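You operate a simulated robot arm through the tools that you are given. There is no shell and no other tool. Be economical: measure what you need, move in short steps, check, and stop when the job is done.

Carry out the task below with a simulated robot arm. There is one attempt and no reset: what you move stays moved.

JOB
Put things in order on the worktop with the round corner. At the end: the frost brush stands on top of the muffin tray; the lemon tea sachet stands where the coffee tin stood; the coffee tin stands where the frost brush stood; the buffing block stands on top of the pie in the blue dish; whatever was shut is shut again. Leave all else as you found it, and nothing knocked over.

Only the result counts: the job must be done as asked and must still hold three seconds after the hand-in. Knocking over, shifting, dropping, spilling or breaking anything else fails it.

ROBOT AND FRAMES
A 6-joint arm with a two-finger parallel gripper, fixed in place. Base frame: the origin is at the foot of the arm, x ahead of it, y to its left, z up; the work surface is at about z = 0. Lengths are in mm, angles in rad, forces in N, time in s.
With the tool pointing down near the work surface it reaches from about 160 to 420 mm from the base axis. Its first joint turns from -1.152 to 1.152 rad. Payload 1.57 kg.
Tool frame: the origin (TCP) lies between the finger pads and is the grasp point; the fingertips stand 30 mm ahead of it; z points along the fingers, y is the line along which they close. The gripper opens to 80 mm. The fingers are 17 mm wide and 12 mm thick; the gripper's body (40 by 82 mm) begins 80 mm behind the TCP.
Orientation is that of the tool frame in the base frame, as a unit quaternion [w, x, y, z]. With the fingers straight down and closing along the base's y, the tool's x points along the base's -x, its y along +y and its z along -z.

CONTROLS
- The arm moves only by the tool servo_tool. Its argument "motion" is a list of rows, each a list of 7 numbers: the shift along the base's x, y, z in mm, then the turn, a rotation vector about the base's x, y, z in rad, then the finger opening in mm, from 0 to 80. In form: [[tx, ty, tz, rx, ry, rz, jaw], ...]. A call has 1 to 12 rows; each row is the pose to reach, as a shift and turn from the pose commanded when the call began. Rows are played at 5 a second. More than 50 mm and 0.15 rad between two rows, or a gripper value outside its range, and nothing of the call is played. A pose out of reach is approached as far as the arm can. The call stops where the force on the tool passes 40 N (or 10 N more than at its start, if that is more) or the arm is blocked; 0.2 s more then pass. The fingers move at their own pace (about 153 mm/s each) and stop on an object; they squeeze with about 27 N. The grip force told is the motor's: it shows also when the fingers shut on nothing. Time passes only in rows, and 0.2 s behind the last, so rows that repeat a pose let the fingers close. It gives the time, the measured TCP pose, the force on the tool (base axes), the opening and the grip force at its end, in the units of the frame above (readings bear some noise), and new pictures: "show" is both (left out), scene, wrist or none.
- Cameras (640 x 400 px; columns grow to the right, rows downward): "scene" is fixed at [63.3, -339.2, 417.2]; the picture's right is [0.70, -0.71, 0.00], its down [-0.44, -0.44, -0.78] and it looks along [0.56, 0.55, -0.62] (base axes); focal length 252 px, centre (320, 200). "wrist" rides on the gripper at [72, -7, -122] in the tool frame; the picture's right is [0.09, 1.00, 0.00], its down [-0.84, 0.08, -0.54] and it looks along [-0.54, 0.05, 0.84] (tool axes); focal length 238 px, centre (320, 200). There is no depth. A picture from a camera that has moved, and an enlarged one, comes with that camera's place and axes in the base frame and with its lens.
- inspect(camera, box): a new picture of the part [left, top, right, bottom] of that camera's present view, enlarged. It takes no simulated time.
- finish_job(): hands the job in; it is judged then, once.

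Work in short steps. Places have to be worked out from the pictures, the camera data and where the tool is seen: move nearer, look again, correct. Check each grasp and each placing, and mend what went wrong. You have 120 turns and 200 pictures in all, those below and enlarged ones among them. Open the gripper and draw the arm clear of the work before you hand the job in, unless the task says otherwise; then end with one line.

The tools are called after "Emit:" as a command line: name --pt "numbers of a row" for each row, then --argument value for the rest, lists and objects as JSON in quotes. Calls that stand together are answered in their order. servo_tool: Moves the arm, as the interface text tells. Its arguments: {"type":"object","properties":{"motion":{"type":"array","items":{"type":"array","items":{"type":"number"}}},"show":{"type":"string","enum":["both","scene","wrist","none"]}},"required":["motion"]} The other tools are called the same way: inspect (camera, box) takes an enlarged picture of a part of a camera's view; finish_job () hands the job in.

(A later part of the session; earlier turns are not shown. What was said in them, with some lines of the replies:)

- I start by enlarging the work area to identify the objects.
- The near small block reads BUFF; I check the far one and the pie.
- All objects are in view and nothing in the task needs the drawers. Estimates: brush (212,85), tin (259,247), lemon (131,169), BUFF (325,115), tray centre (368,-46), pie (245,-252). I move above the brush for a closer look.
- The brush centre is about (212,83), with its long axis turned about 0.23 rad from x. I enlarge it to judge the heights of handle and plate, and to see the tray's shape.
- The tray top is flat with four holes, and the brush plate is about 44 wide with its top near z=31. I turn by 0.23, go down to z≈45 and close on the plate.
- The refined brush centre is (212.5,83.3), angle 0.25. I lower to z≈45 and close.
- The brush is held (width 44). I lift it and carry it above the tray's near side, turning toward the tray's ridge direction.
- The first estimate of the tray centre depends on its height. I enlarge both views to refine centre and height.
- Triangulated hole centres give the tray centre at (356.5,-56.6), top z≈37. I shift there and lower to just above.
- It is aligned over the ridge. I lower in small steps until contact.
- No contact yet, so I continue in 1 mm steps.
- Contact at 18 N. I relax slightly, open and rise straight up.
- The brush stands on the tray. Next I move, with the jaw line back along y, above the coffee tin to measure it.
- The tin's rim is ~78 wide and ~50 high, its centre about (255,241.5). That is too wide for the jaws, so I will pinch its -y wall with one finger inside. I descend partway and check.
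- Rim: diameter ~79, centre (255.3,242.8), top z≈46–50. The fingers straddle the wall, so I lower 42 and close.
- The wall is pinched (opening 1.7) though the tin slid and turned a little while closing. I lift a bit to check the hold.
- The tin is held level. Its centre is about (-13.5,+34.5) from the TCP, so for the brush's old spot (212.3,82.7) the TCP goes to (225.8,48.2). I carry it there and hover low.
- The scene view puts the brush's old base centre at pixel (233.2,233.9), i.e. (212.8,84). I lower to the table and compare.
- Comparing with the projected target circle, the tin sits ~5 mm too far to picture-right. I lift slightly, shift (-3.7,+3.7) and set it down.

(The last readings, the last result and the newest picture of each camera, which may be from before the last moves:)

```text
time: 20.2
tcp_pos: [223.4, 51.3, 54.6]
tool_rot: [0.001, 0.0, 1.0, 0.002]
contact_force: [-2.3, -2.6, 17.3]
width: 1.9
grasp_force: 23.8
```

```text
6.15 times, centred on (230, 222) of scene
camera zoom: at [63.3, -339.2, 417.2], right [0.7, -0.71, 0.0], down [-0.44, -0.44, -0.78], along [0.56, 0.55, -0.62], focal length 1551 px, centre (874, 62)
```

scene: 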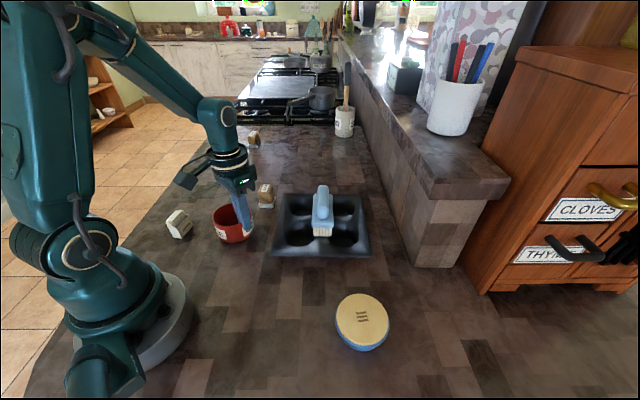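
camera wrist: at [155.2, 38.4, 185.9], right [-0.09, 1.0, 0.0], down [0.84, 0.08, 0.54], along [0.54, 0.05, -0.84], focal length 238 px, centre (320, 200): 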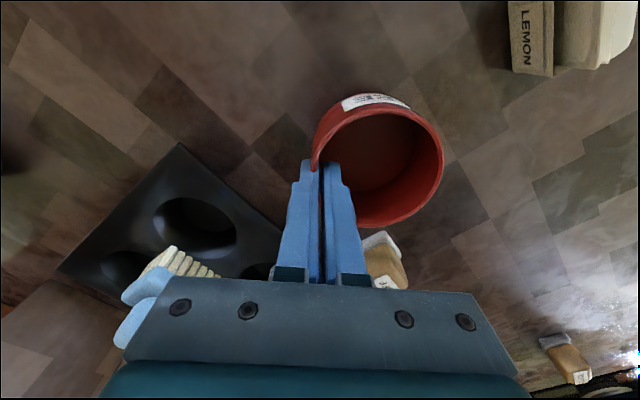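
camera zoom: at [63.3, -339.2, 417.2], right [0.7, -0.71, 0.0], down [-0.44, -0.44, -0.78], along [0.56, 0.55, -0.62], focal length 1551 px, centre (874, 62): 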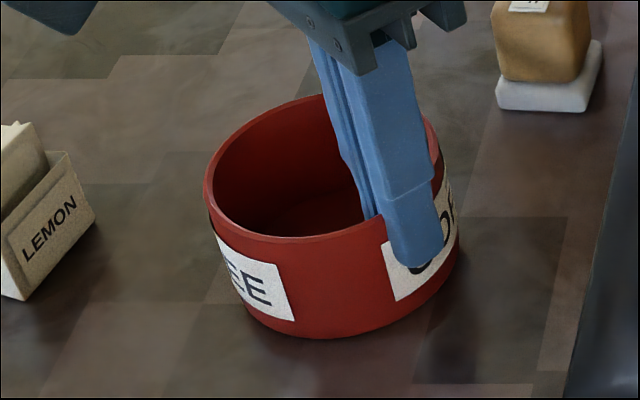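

Resting on the table at the right place. I relax, open to 24 and rise.

Emit:
servo_tool --pt "0 0 1 0 0 0 0" --pt "0 0 1 0 0 0 24" --pt "0 0 1 0 0 0 24" --pt "0 0 25 0 0 0 24" --pt "0 0 65 0 0 0 24" --pt "0 0 105 0 0 0 24" --pt "0 0 125 0 0 0 24"

Emit:
inspect --camera "scene" --box '[195, 190, 265, 255]'

Emit:
inspect --camera "wrist" --box '[280, 0, 520, 180]'

```text
time: 21.8
tcp_pos: [222.3, 52.7, 180.8]
tool_rot: [-0.001, 0.0, 1.0, 0.0]
contact_force: [-0.2, 0.8, -0.9]
width: 24.0
grasp_force: 0.1
camera wrist: at [152.1, 44.5, 302.1], right [-0.09, 1.0, 0.0], down [0.84, 0.08, 0.54], along [0.54, 0.05, -0.84], focal length 238 px, centre (320, 200)
```

scene: 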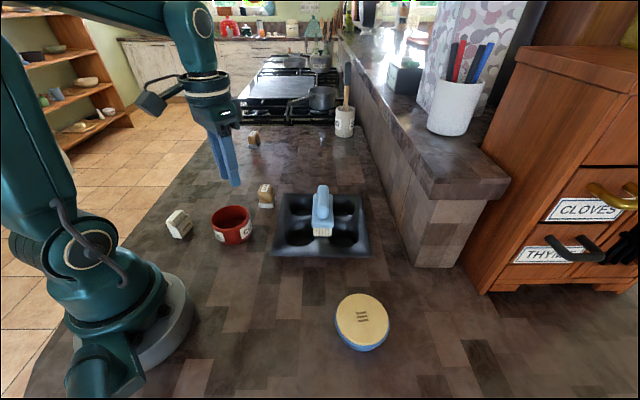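
wrist: 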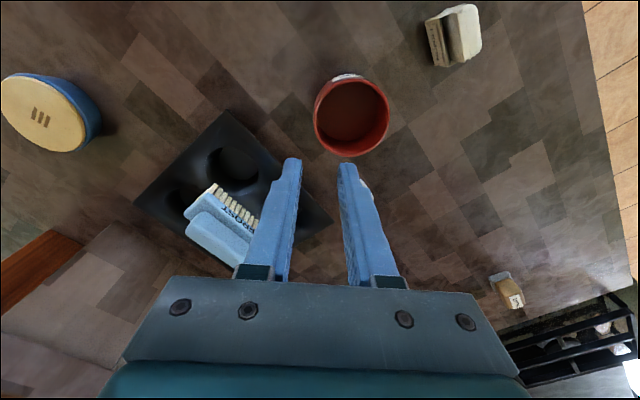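

```text
6.15 times, centred on (230, 222) of scene
camera zoom: at [63.3, -339.2, 417.2], right [0.7, -0.71, 0.0], down [-0.44, -0.44, -0.78], along [0.56, 0.55, -0.62], focal length 1551 px, centre (874, 62)
```

zoom: 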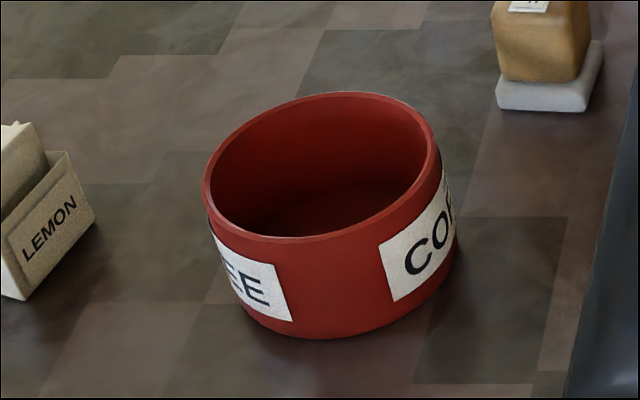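

```text
2.22 times, centred on (400, 90) of wrist
camera zoom: at [152.1, 44.5, 302.1], right [-0.09, 1.0, 0.0], down [0.84, 0.08, 0.54], along [0.54, 0.05, -0.84], focal length 530 px, centre (142, 444)
```

zoom: 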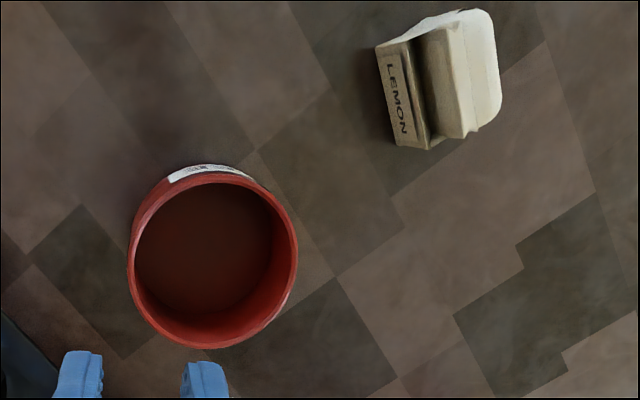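

The tin's centre measures (212.8,84), as wanted. Next the lemon sachet: I move above about (131,170) to look.

Emit:
servo_tool --pt "-20 30 0 0 0 0 50" --pt "-40 60 0 0 0 0 80" --pt "-65 90 0 0 0 0 80" --pt "-91 118 0 0 0 0 80" --pt "-91 118 -30 0 0 0 80" --pt "-91 118 -30 0 0 0 80"

Emit:
inspect --camera "wrist" --box '[220, 40, 460, 200]'

Emit:
inspect --camera "scene" --box '[155, 200, 205, 245]'

```text
time: 23.2
tcp_pos: [132.2, 170.5, 151.5]
tool_rot: [0.001, 0.0, 1.0, 0.001]
contact_force: [0.3, -0.1, -0.1]
width: 80.2
grasp_force: 0.0
camera wrist: at [61.2, 161.0, 272.6], right [-0.09, 1.0, 0.0], down [0.84, 0.08, 0.54], along [0.54, 0.05, -0.84], focal length 238 px, centre (320, 200)
```

scene: 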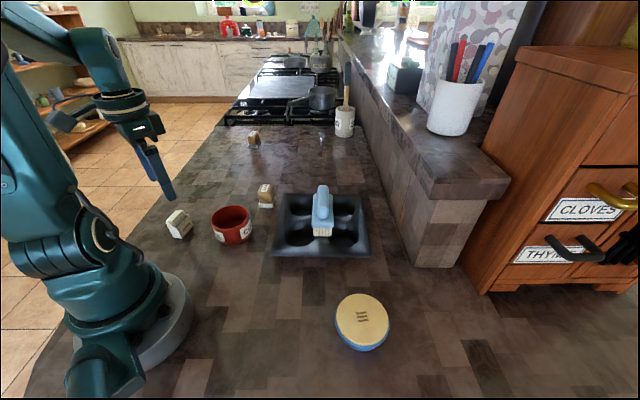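
wrist: 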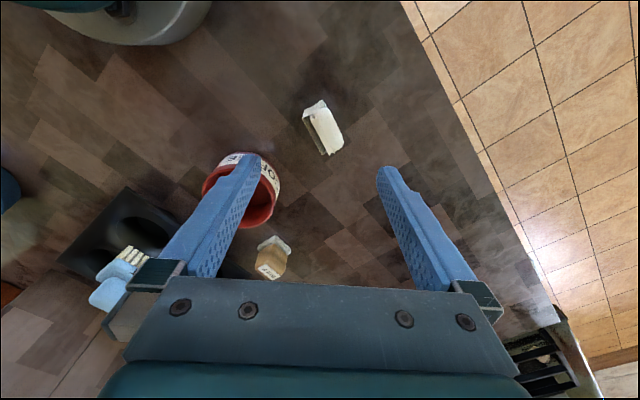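

```text
2.50 times, centred on (340, 120) of wrist
camera zoom: at [61.2, 161.0, 272.6], right [-0.09, 1.0, 0.0], down [0.84, 0.08, 0.54], along [0.54, 0.05, -0.84], focal length 596 px, centre (270, 400)
```

zoom: 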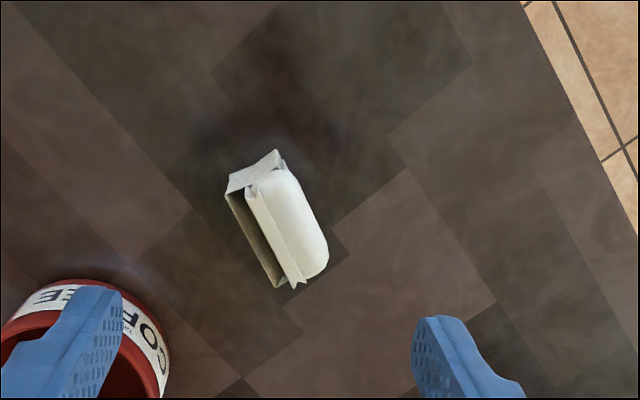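

```text
8.89 times, centred on (180, 222) of scene
camera zoom: at [63.3, -339.2, 417.2], right [0.7, -0.71, 0.0], down [-0.44, -0.44, -0.78], along [0.56, 0.55, -0.62], focal length 2240 px, centre (1564, 0)
```

zoom: 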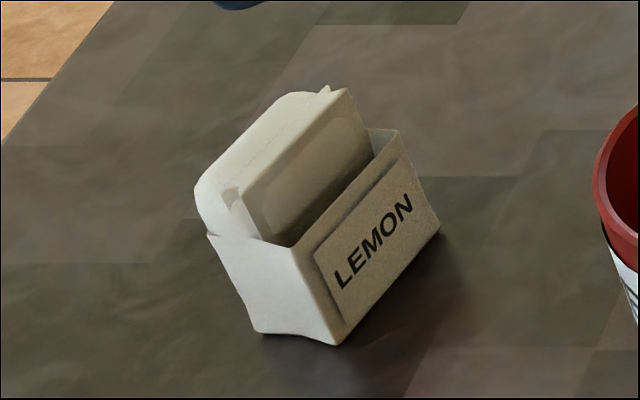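

The sachet box measures about 47×25 with centre (132.6,170.4) and long axis at 0.56 rad. I turn by 0.56, descend partway and look.

Emit:
servo_tool --pt "1.5 0.5 0 0 0 0.14 70" --pt "1.5 0.5 0 0 0 0.28 64" --pt "1.5 0.5 -20 0 0 0.42 60" --pt "1.5 0.5 -50 0 0 0.56 60" --pt "1.5 0.5 -60 0 0 0.56 60"

Emit:
inspect --camera "wrist" --box '[220, 60, 420, 220]'

```text
time: 24.4
tcp_pos: [132.7, 168.8, 90.4]
tool_rot: [-0.001, -0.277, 0.961, 0.001]
contact_force: [0.1, 0.0, -0.3]
width: 59.9
grasp_force: 0.1
camera wrist: at [76.9, 123.6, 210.7], right [-0.61, 0.79, 0.0], down [0.67, 0.51, 0.54], along [0.43, 0.33, -0.84], focal length 238 px, centre (320, 200)
```

scene: 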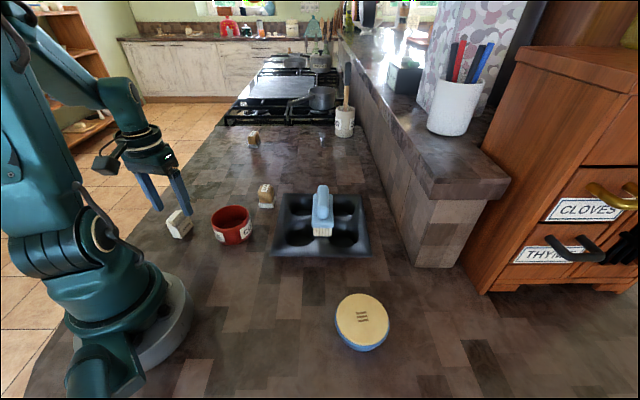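
wrist: 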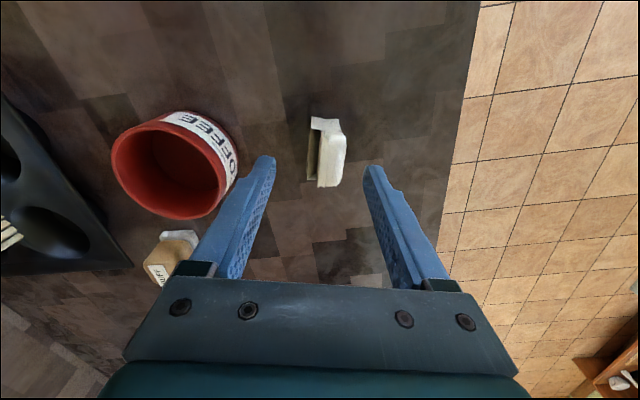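

```text
2.50 times, centred on (320, 140) of wrist
camera zoom: at [76.9, 123.6, 210.7], right [-0.61, 0.79, 0.0], down [0.67, 0.51, 0.54], along [0.43, 0.33, -0.84], focal length 596 px, centre (320, 350)
```

zoom: 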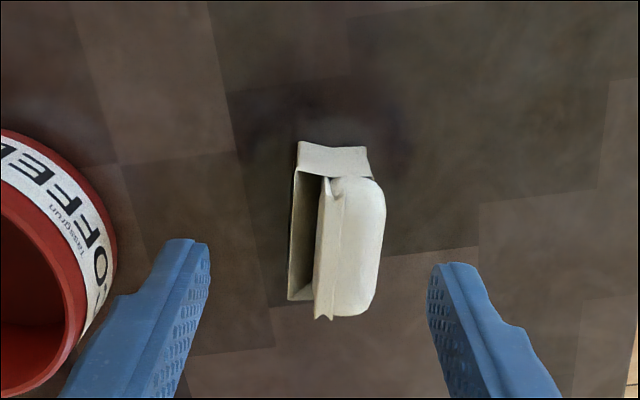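

Well aligned and straddled. I descend to z≈38 and close.

Emit:
servo_tool --pt "0 0 -30 0 0 0 60" --pt "0 0 -52 0 0 0 60" --pt "0 0 -52 0 0 0 60" --pt "0 0 -52 0 0 0 15" --pt "0 0 -52 0 0 0 15" --pt "0 0 -52 0 0 0 15"

Emit:
inspect --camera "wrist" --box '[220, 60, 420, 220]'

Emit:
inspect --camera "scene" --box '[155, 200, 205, 245]'

```text
time: 25.8
tcp_pos: [132.9, 167.3, 38.8]
tool_rot: [-0.001, -0.277, 0.961, 0.001]
contact_force: [0.1, -0.1, 0.0]
width: 26.3
grasp_force: 26.7
camera wrist: at [77.3, 123.2, 159.7], right [-0.61, 0.79, 0.0], down [0.67, 0.51, 0.54], along [0.43, 0.33, -0.84], focal length 238 px, centre (320, 200)
```

scene: 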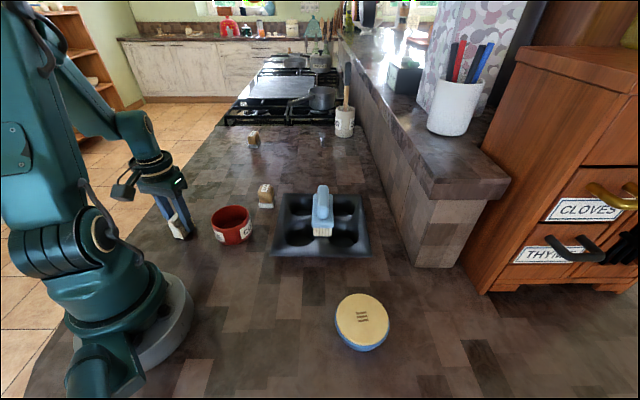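
wrist: 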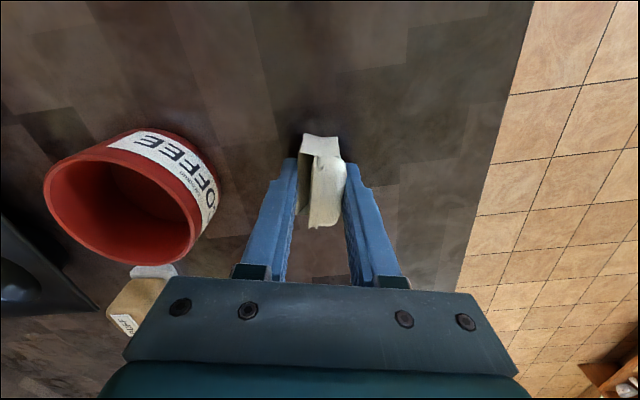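

```text
2.50 times, centred on (320, 140) of wrist
camera zoom: at [77.3, 123.2, 159.7], right [-0.61, 0.79, 0.0], down [0.67, 0.51, 0.54], along [0.43, 0.33, -0.84], focal length 596 px, centre (320, 350)
```

zoom: 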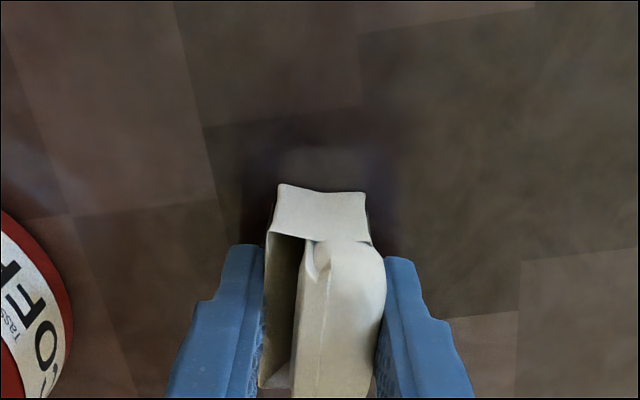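

```text
8.89 times, centred on (180, 222) of scene
camera zoom: at [63.3, -339.2, 417.2], right [0.7, -0.71, 0.0], down [-0.44, -0.44, -0.78], along [0.56, 0.55, -0.62], focal length 2240 px, centre (1564, 0)
```

zoom: 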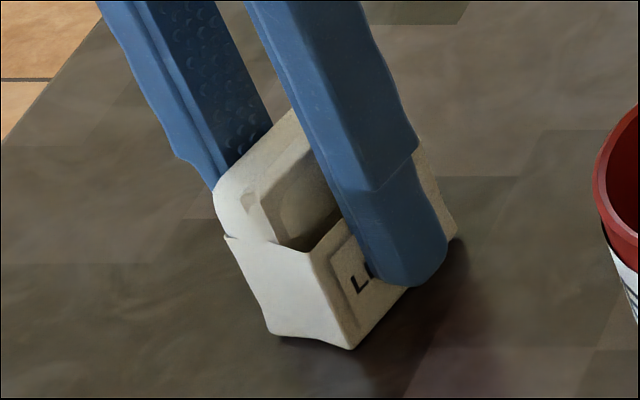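

Gripped (26 mm), centred. I lift and carry it to the tin's old spot (255.3,242.8).

Emit:
servo_tool --pt "0 0 20 0 0 0 15" --pt "0 0 60 0 0 0 15" --pt "35 20 60 0 0 0 15" --pt "75 44 60 0 0 0 15" --pt "110 65 60 0 0 0 15" --pt "122.7 72.4 60 0 0 0 15" --pt "122.7 72.4 30 0 0 0 15" --pt "122.7 72.4 10 0 0 0 15" --pt "122.7 72.4 10 0 0 0 15"

Emit:
inspect --camera "scene" --box '[170, 140, 260, 220]'

```text
time: 27.8
tcp_pos: [255.1, 240.2, 48.0]
tool_rot: [0.0, -0.276, 0.961, 0.0]
contact_force: [0.1, -0.1, -0.5]
width: 25.9
grasp_force: 26.4
camera wrist: at [198.7, 195.3, 169.4], right [-0.61, 0.79, 0.0], down [0.67, 0.51, 0.54], along [0.43, 0.33, -0.84], focal length 238 px, centre (320, 200)
```

scene: 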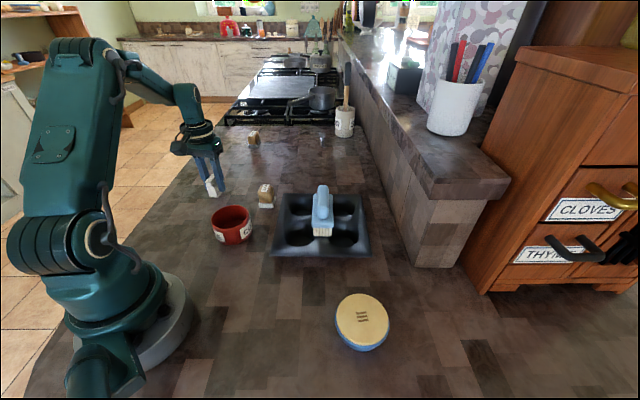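
wrist: 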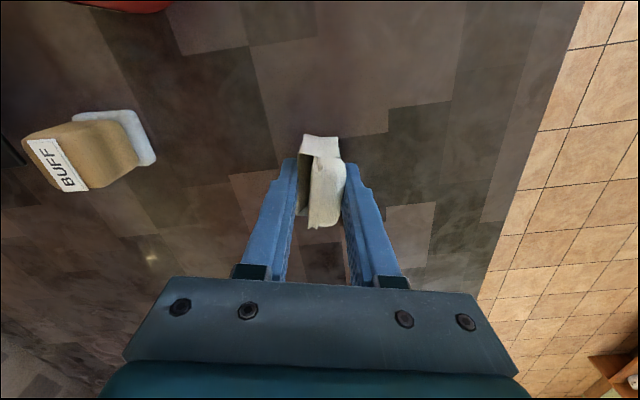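

```text
5.00 times, centred on (215, 180) of scene
camera zoom: at [63.4, -339.2, 417.2], right [0.7, -0.71, 0.0], down [-0.44, -0.44, -0.78], along [0.56, 0.55, -0.62], focal length 1260 px, centre (845, 300)
```

zoom: 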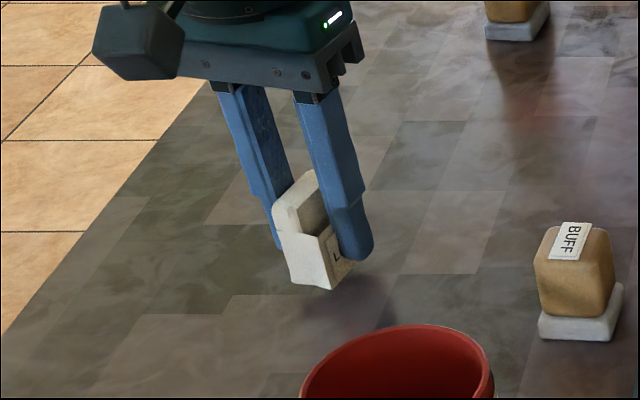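

In place; I lower the remaining 10 mm gently.

Emit:
servo_tool --pt "0 0 -6 0 0 0 15" --pt "0 0 -9 0 0 0 15" --pt "0 0 -10 0 0 0 15" --pt "0 0 -10 0 0 0 15" --show "none"

Emit:
inspect --camera "scene" --box '[155, 160, 245, 250]'

```text
time: 28.8
tcp_pos: [255.4, 241.6, 38.8]
tool_rot: [0.0, -0.277, 0.961, 0.0]
contact_force: [-1.0, -1.0, 1.0]
width: 25.7
grasp_force: 27.2
```

```text
4.44 times, centred on (200, 205) of scene
camera zoom: at [63.3, -339.2, 417.2], right [0.7, -0.71, 0.0], down [-0.44, -0.44, -0.78], along [0.56, 0.55, -0.62], focal length 1120 px, centre (853, 178)
```

zoom: 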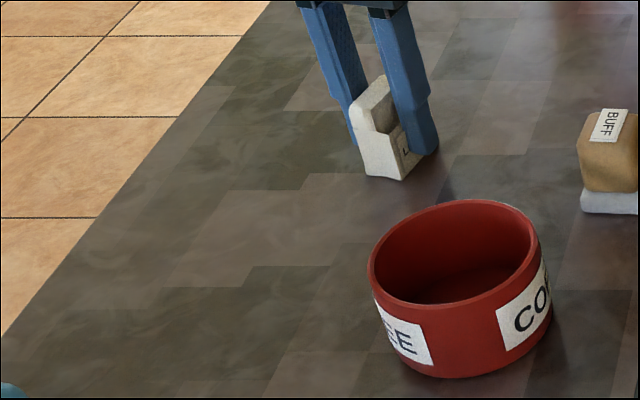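

The base centre lies at the same pixel (402,160) as the tin's did. I press 1 mm more, release and rise.

Emit:
servo_tool --pt "0 0 -0.7 0 0 0 15" --pt "0 0 -0.7 0 0 0 50" --pt "0 0 -0.7 0 0 0 50" --pt "0 0 30 0 0 0 50" --pt "0 0 70 0 0 0 50" --pt "0 0 110 0 0 0 50"

Emit:
inspect --camera "scene" --box '[155, 160, 245, 250]'

```text
time: 30.2
tcp_pos: [252.0, 241.0, 149.7]
tool_rot: [-0.001, -0.276, 0.961, 0.0]
contact_force: [-0.5, 0.2, -0.2]
width: 50.0
grasp_force: 0.0
camera wrist: at [196.2, 196.0, 269.6], right [-0.61, 0.79, 0.0], down [0.67, 0.51, 0.54], along [0.43, 0.33, -0.84], focal length 238 px, centre (320, 200)
```

scene: 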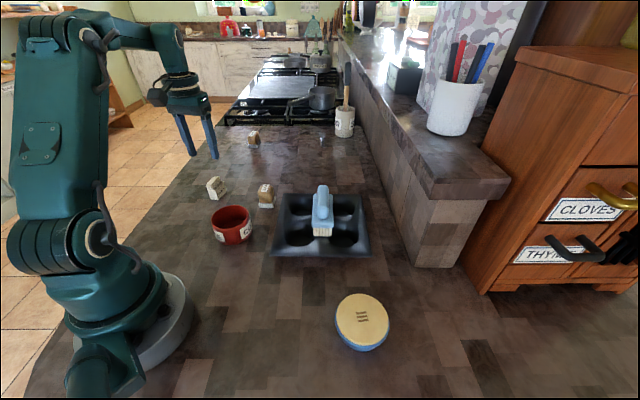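
wrist: 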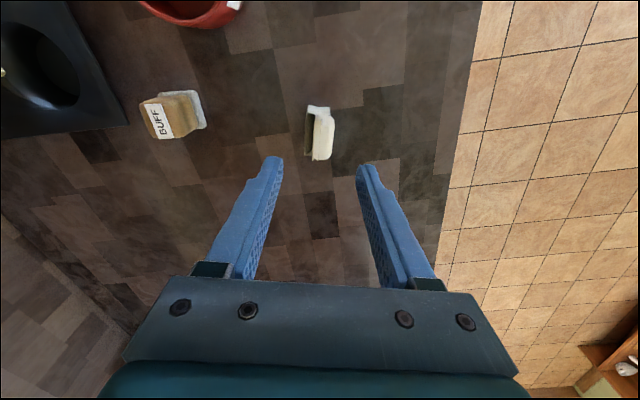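

```text
4.44 times, centred on (200, 205) of scene
camera zoom: at [63.3, -339.2, 417.2], right [0.7, -0.71, 0.0], down [-0.44, -0.44, -0.78], along [0.56, 0.55, -0.62], focal length 1120 px, centre (853, 178)
```

zoom: 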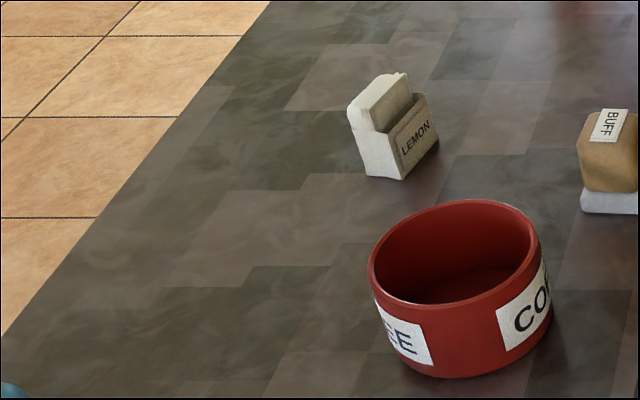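

The sachet stands at the tin's old spot. I move above the BUFF block with the jaw line back along y.

Emit:
servo_tool --pt "18 -32 5 0 0 -0.14 50" --pt "36 -64 10 0 0 -0.28 60" --pt "54 -96 10 0 0 -0.42 70" --pt "70 -128 10 0 0 -0.56 70" --pt "70 -128 10 0 0 -0.56 70"

Emit:
inspect --camera "wrist" --box '[240, 50, 400, 170]'

Emit:
inspect --camera "scene" --box '[240, 170, 290, 215]'

```text
time: 31.4
tcp_pos: [327.5, 112.7, 160.2]
tool_rot: [0.0, 0.001, 1.0, 0.001]
contact_force: [0.4, -0.5, 0.4]
width: 70.0
grasp_force: 0.1
camera wrist: at [256.1, 106.1, 280.6], right [-0.09, 1.0, 0.0], down [0.84, 0.08, 0.54], along [0.54, 0.05, -0.84], focal length 238 px, centre (320, 200)
```

scene: 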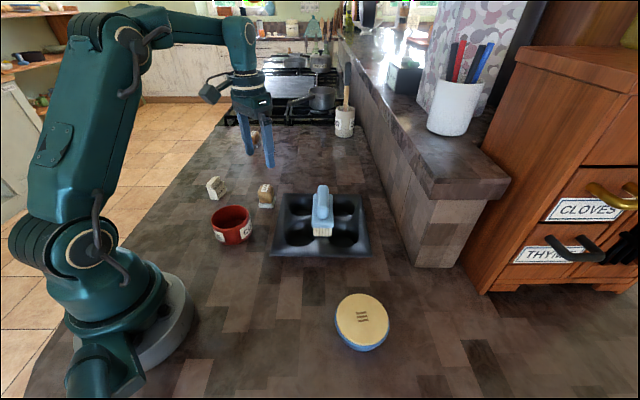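
wrist: 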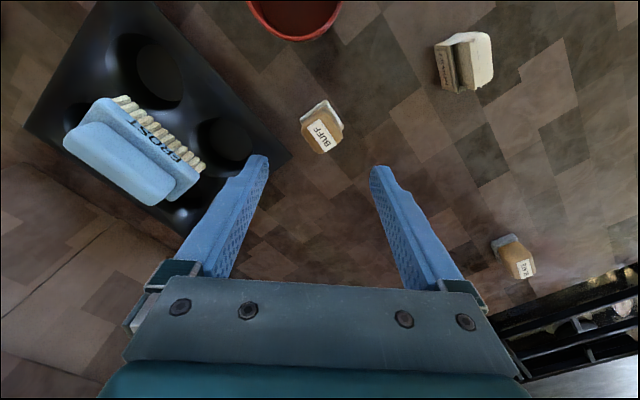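

```text
3.33 times, centred on (320, 110) of wrist
camera zoom: at [256.1, 106.1, 280.6], right [-0.09, 1.0, 0.0], down [0.84, 0.08, 0.54], along [0.54, 0.05, -0.84], focal length 794 px, centre (320, 500)
```

zoom: 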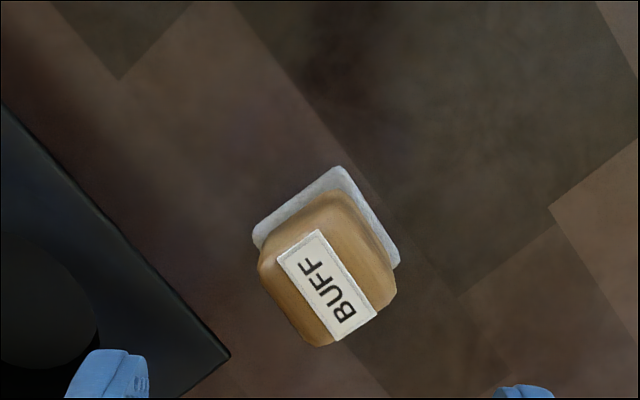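

```text
8.89 times, centred on (265, 192) of scene
camera zoom: at [63.3, -339.2, 417.2], right [0.7, -0.71, 0.0], down [-0.44, -0.44, -0.78], along [0.56, 0.55, -0.62], focal length 2240 px, centre (809, 267)
```

zoom: 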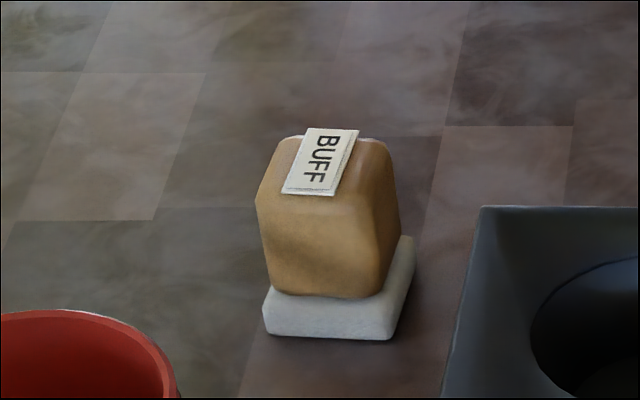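

The block's centre is (326,115.5) with faces turned ~45°. I turn -0.85 (away from the tray corner and the tin) and come down partway.

Emit:
servo_tool --pt "0.7 0.7 0 0 0 -0.142 65" --pt "0.7 0.7 0 0 0 -0.284 65" --pt "0.7 0.7 0 0 0 -0.426 65" --pt "0.7 0.7 0 0 0 -0.568 65" --pt "0.7 0.7 -20 0 0 -0.71 65" --pt "0.7 0.7 -50 0 0 -0.85 65" --pt "0.7 0.7 -60 0 0 -0.85 65" --pt "0.7 0.7 -60 0 0 -0.85 65"

Emit:
inspect --camera "wrist" --box '[220, 60, 420, 220]'

```text
time: 33.2
tcp_pos: [327.7, 113.5, 99.7]
tool_rot: [0.0, 0.413, 0.911, 0.0]
contact_force: [-0.6, 0.2, -0.2]
width: 65.0
grasp_force: 0.0
camera wrist: at [276.7, 162.8, 219.9], right [0.69, 0.73, 0.0], down [0.61, -0.58, 0.54], along [0.39, -0.37, -0.84], focal length 238 px, centre (320, 200)
```

scene: 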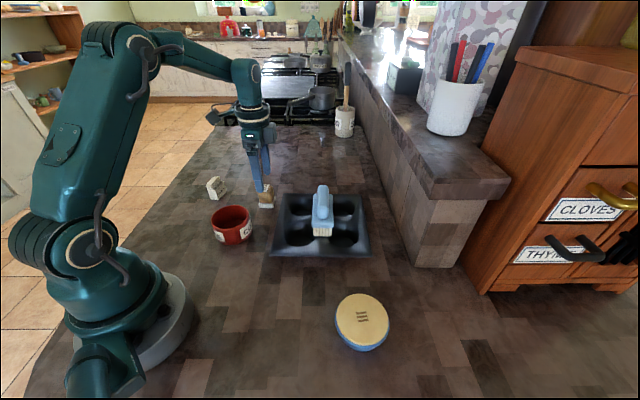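
wrist: 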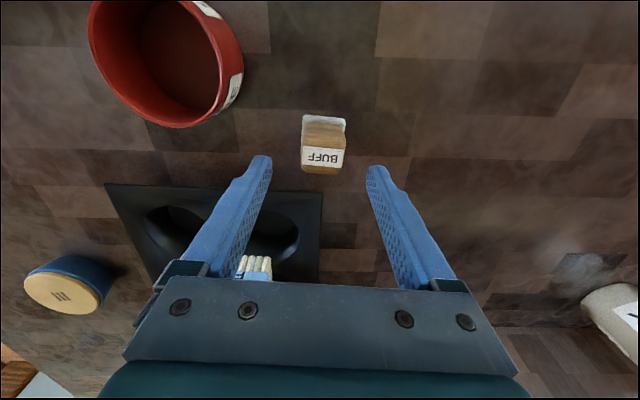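

```text
2.50 times, centred on (320, 140) of wrist
camera zoom: at [276.7, 162.8, 219.9], right [0.69, 0.73, 0.0], down [0.61, -0.58, 0.54], along [0.39, -0.37, -0.84], focal length 596 px, centre (320, 350)
```

zoom: 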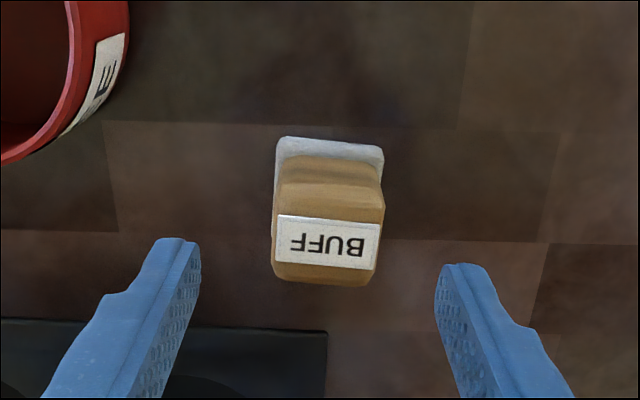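

Aligned, needing a further -0.07 turn. I descend to z≈50 and close.

Emit:
servo_tool --pt "1 1 -25 0 0 -0.07 65" --pt "1 1 -49 0 0 -0.07 65" --pt "1 1 -49 0 0 -0.07 65" --pt "1 1 -49 0 0 -0.07 25" --pt "1 1 -49 0 0 -0.07 25" --pt "1 1 -49 0 0 -0.07 25" --pt "1 1 -40 0 0 -0.07 25" --pt "1 1 -10 0 0 -0.07 25"

Emit:
inspect --camera "scene" --box '[230, 150, 300, 215]'

```text
time: 35.0
tcp_pos: [326.4, 116.6, 91.7]
tool_rot: [0.0, 0.444, 0.896, 0.001]
contact_force: [-0.4, 0.3, -0.7]
width: 33.1
grasp_force: 27.2
camera wrist: at [279.1, 168.7, 211.9], right [0.74, 0.68, 0.0], down [0.57, -0.62, 0.54], along [0.37, -0.4, -0.84], focal length 238 px, centre (320, 200)
```

scene: 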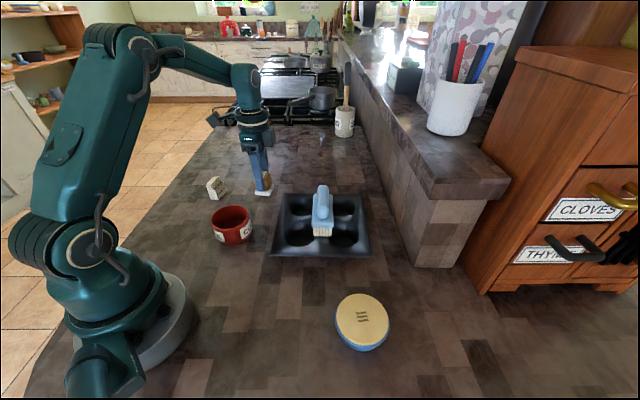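
wrist: 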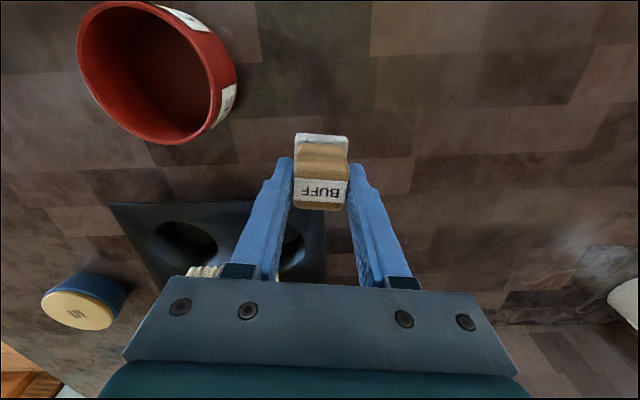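

```text
6.15 times, centred on (265, 182) of scene
camera zoom: at [63.4, -339.2, 417.2], right [0.7, -0.71, 0.0], down [-0.44, -0.44, -0.78], along [0.56, 0.55, -0.62], focal length 1551 px, centre (658, 308)
```

zoom: 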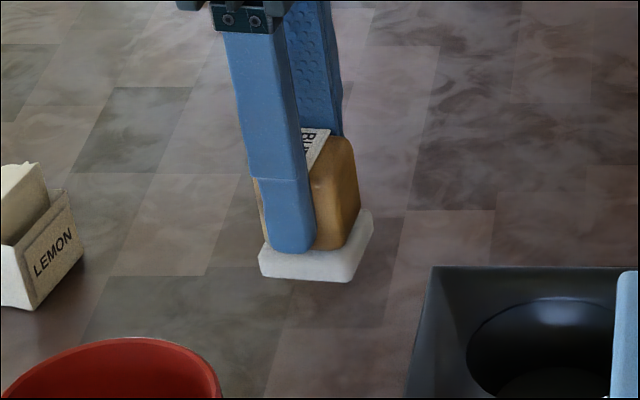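

The block is held (33 mm). I lift it high and carry it over toward the pie at (245,-252).

Emit:
servo_tool --pt "0 0 45 0 0 0 25" --pt "0 0 90 0 0 0 25" --pt "-10 -46 90 0 0 0 25" --pt "-20 -92 90 0 0 0 25" --pt "-30 -138 90 0 0 0 25" --pt "-41 -184 90 0 0 0 25" --pt "-51 -230 90 0 0 0 25" --pt "-61 -276 90 0 0 0 25" --pt "-71 -322 90 0 0 0 25" --pt "-82 -368.5 90 0 0 0 25" --pt "-82 -368.5 60 0 0 0 25" --pt "-82 -368.5 60 0 0 0 25"

Emit:
inspect --camera "scene" --box '[310, 270, 420, 370]'

Emit:
inspect --camera "wrist" --box '[220, 40, 420, 220]'

```text
time: 37.6
tcp_pos: [245.7, -252.3, 149.6]
tool_rot: [0.001, 0.444, 0.896, 0.001]
contact_force: [0.4, 0.3, 0.4]
width: 32.7
grasp_force: 27.0
camera wrist: at [197.3, -199.4, 270.8], right [0.74, 0.68, 0.0], down [0.57, -0.62, 0.54], along [0.37, -0.4, -0.84], focal length 238 px, centre (320, 200)
```

scene: 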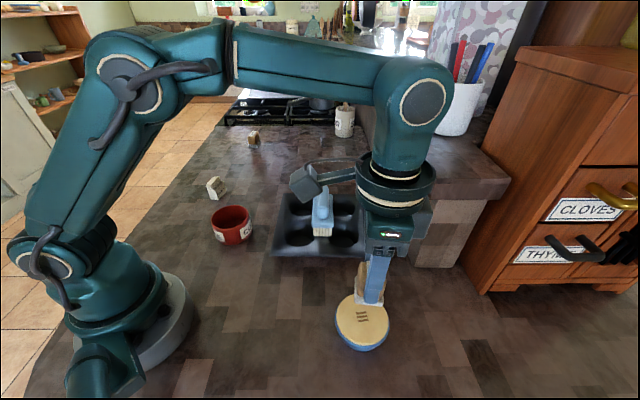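
wrist: 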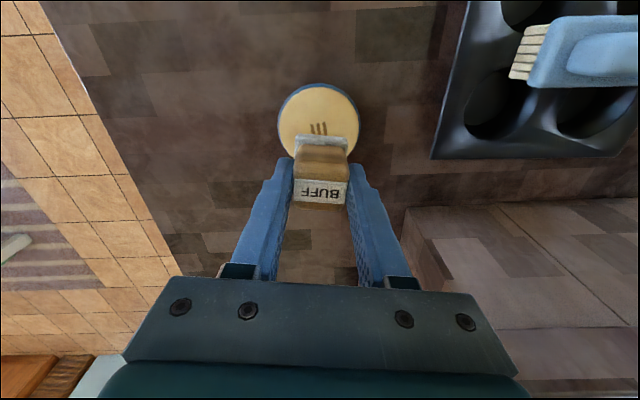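

```text
4.00 times, centred on (365, 320) of scene
camera zoom: at [63.3, -339.2, 417.2], right [0.7, -0.71, 0.0], down [-0.44, -0.44, -0.78], along [0.56, 0.55, -0.62], focal length 1008 px, centre (140, -280)
```

zoom: 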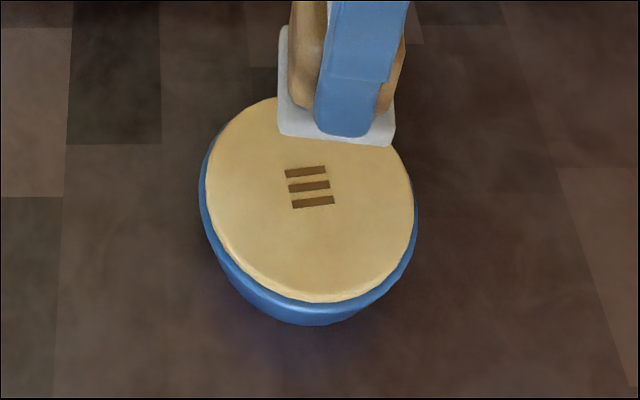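

```text
2.22 times, centred on (320, 130) of wrist
camera zoom: at [197.3, -199.4, 270.8], right [0.74, 0.68, 0.0], down [0.57, -0.62, 0.54], along [0.37, -0.4, -0.84], focal length 530 px, centre (320, 356)
```

zoom: 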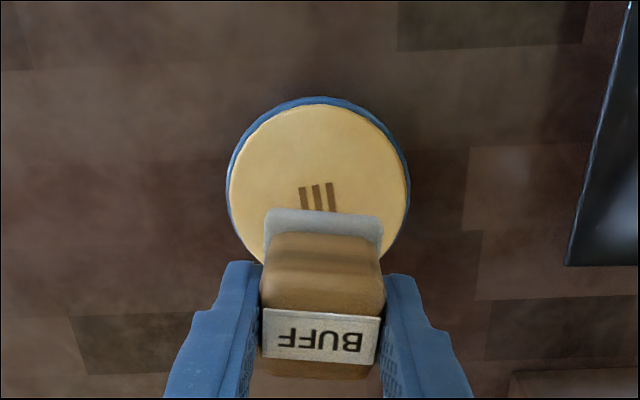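

The pie's centre is about (244.2,-252), top z≈33, and the TCP is right above. I lower to just over it.

Emit:
servo_tool --pt "-0.8 0 -25 0 0 0 25" --pt "-0.8 0 -45 0 0 0 25" --pt "-0.8 0 -55 0 0 0 25" --pt "-0.8 0 -55 0 0 0 25"

Emit:
inspect --camera "scene" --box '[310, 270, 420, 370]'

```text
time: 38.6
tcp_pos: [242.9, -252.1, 95.3]
tool_rot: [0.001, 0.444, 0.896, 0.001]
contact_force: [0.4, 0.7, -0.9]
width: 32.8
grasp_force: 27.2
camera wrist: at [195.7, -199.9, 215.3], right [0.74, 0.68, 0.0], down [0.57, -0.62, 0.54], along [0.37, -0.4, -0.84], focal length 238 px, centre (320, 200)
```

scene: 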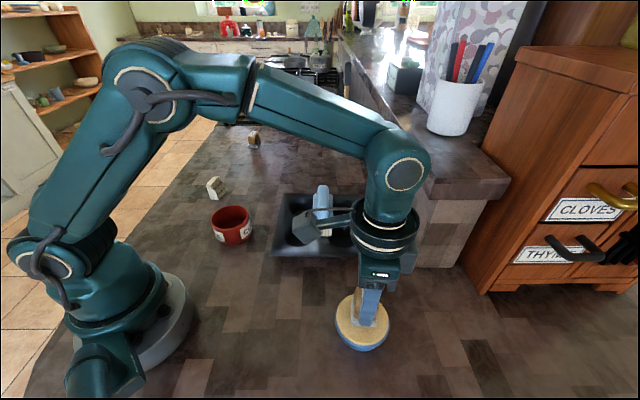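
wrist: 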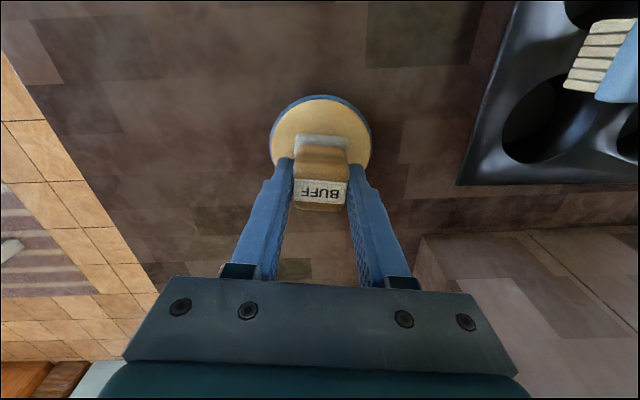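

```text
4.00 times, centred on (365, 320) of scene
camera zoom: at [63.3, -339.2, 417.2], right [0.7, -0.71, 0.0], down [-0.44, -0.44, -0.78], along [0.56, 0.55, -0.62], focal length 1008 px, centre (140, -280)
```

zoom: 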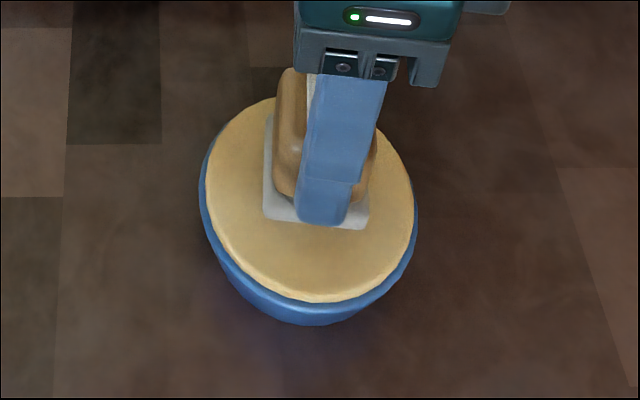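

Close above the pie and centred. I lower in small steps watching the force.

Emit:
servo_tool --pt "0 0 -2 0 0 0 25" --pt "0 0 -4 0 0 0 25" --pt "0 0 -5 0 0 0 25" --pt "0 0 -6 0 0 0 25" --pt "0 0 -6 0 0 0 25" --show "none"

Emit:
servo_tool --pt "0 0 -1 0 0 0 25" --pt "0 0 -2 0 0 0 25" --pt "0 0 -2 0 0 0 25" --show "none"

Emit:
inspect --camera "scene" --box '[310, 270, 420, 370]'

```text
time: 39.8
tcp_pos: [244.4, -251.9, 88.3]
tool_rot: [0.0, 0.444, 0.896, 0.001]
contact_force: [0.3, -0.8, -0.4]
width: 32.9
grasp_force: 27.0
```

```text
time: 40.6
tcp_pos: [244.1, -252.2, 86.6]
tool_rot: [0.0, 0.444, 0.896, 0.001]
contact_force: [0.8, -0.2, 0.2]
width: 33.3
grasp_force: 26.9
```

```text
4.00 times, centred on (365, 320) of scene
camera zoom: at [63.4, -339.2, 417.2], right [0.7, -0.71, 0.0], down [-0.44, -0.44, -0.78], along [0.56, 0.55, -0.62], focal length 1008 px, centre (140, -280)
```

zoom: 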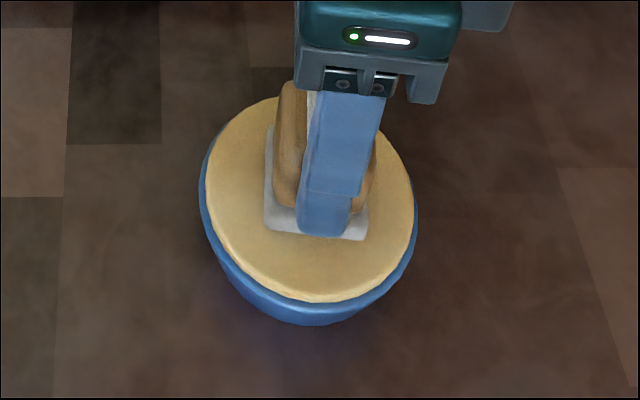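

Emit:
servo_tool --pt "0 0 -1 0 0 0 25" --pt "0 0 -2 0 0 0 25" --pt "0 0 -2 0 0 0 25" --show "none"

Emit:
servo_tool --pt "0 0 -1 0 0 0 25" --pt "0 0 -1 0 0 0 25" --show "none"

```text
time: 41.4
tcp_pos: [244.5, -253.0, 86.0]
tool_rot: [0.001, 0.444, 0.896, 0.001]
contact_force: [-2.5, 3.7, 23.0]
width: 33.1
grasp_force: 27.2
```

```text
time: 42.0
tcp_pos: [244.9, -253.0, 83.2]
tool_rot: [0.002, 0.444, 0.896, 0.0]
contact_force: [-0.9, -1.9, 24.1]
width: 32.8
grasp_force: 27.3
```

The block rests on the pie (24 N). I back off 2 mm to relieve, open, and rise straight.

Emit:
servo_tool --pt "0 0 1.5 0 0 0 25" --pt "0 0 1.5 0 0 0 25" --pt "0 0 1.5 0 0 0 55" --pt "0 0 1.5 0 0 0 55" --pt "0 0 30 0 0 0 55" --pt "0 0 70 0 0 0 55" --pt "0 0 110 0 0 0 55"

Emit:
inspect --camera "scene" --box '[310, 250, 420, 370]'

```text
time: 43.6
tcp_pos: [242.4, -251.2, 193.3]
tool_rot: [0.0, 0.444, 0.896, 0.0]
contact_force: [0.3, 0.3, -0.6]
width: 55.2
grasp_force: 0.1
camera wrist: at [195.2, -199.2, 314.3], right [0.74, 0.68, 0.0], down [0.57, -0.62, 0.54], along [0.37, -0.4, -0.84], focal length 238 px, centre (320, 200)
```

scene: 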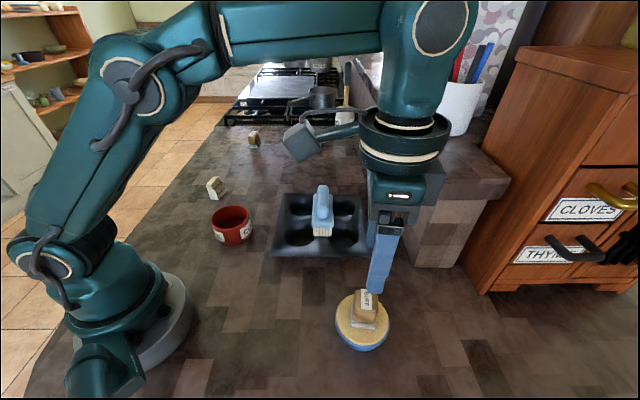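
wrist: 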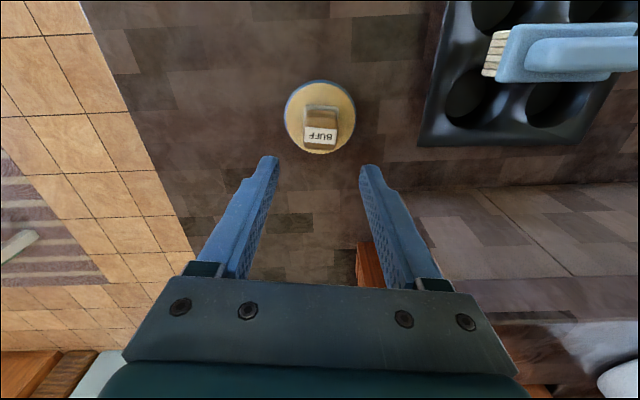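

```text
3.33 times, centred on (365, 310) of scene
camera zoom: at [63.3, -339.2, 417.2], right [0.7, -0.71, 0.0], down [-0.44, -0.44, -0.78], along [0.56, 0.55, -0.62], focal length 840 px, centre (170, -167)
```

zoom: 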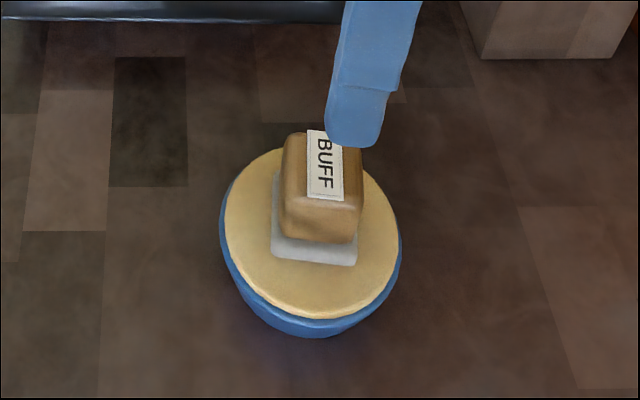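

The block stands on the pie. I draw the arm clear upward and toward the middle, with a last look at everything.

Emit:
servo_tool --pt "0 0 30 0 0 0 60" --pt "-5 40 40 0 0 0.12 80" --pt "-10 80 40 0 0 0.24 80" --pt "-15 120 40 0 0 0.36 80" --pt "-20 160 40 0 0 0.48 80" --pt "-20 200 40 0 0 0.6 80" --pt "-20 200 40 0 0 0.6 80"

Emit:
inspect --camera "scene" --box '[190, 110, 430, 360]'

```text
time: 45.2
tcp_pos: [221.3, -54.1, 232.6]
tool_rot: [0.0, 0.159, 0.987, 0.001]
contact_force: [0.2, -0.4, -0.4]
width: 80.2
grasp_force: 0.0
camera wrist: at [152.4, -39.2, 353.4], right [0.23, 0.97, 0.0], down [0.82, -0.19, 0.54], along [0.53, -0.12, -0.84], focal length 238 px, centre (320, 200)
```

scene: 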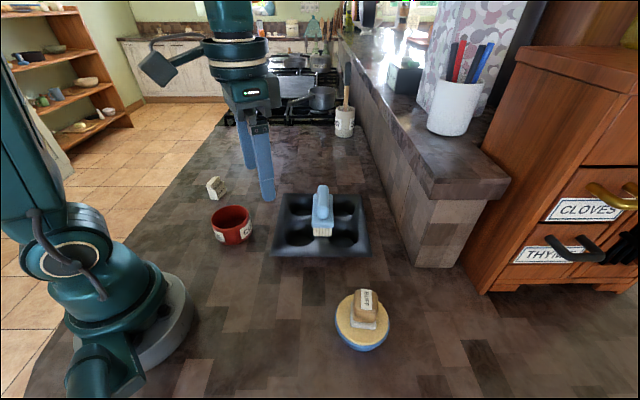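
wrist: 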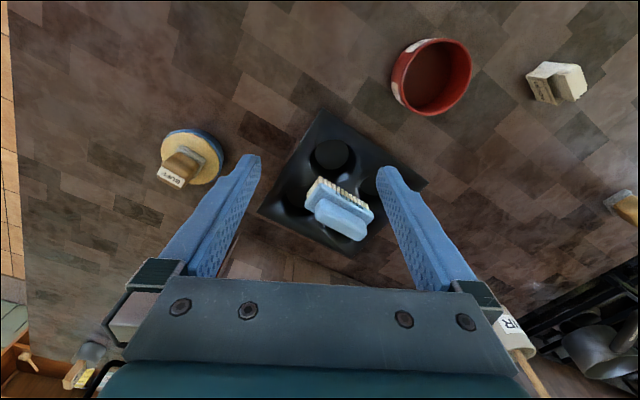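

```text
1.60 times, centred on (310, 235) of scene
camera zoom: at [63.3, -339.2, 417.2], right [0.7, -0.71, 0.0], down [-0.44, -0.44, -0.78], along [0.56, 0.55, -0.62], focal length 403 px, centre (336, 144)
```

zoom: 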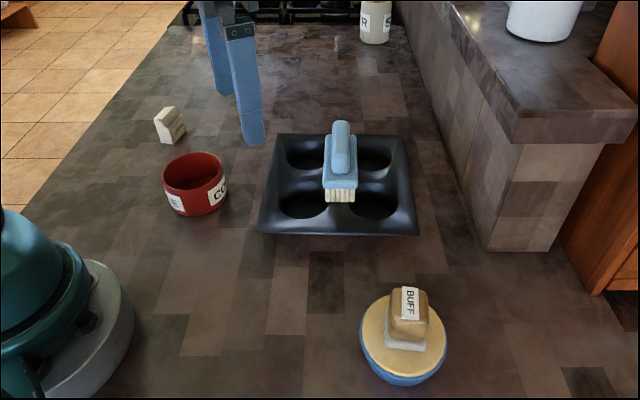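

Everything is in its place and standing, the SLATE block and drawers are untouched, and the arm is clear with the gripper open. I hand the job in.

Emit:
finish_job

```text
The job is handed in.
```

The job is handed in: the brush is on the muffin tray, the coffee tin is where the brush stood, the lemon sachet is where the tin stood, and the buffing block is on the pie; I opened nothing, so nothing needed shutting.
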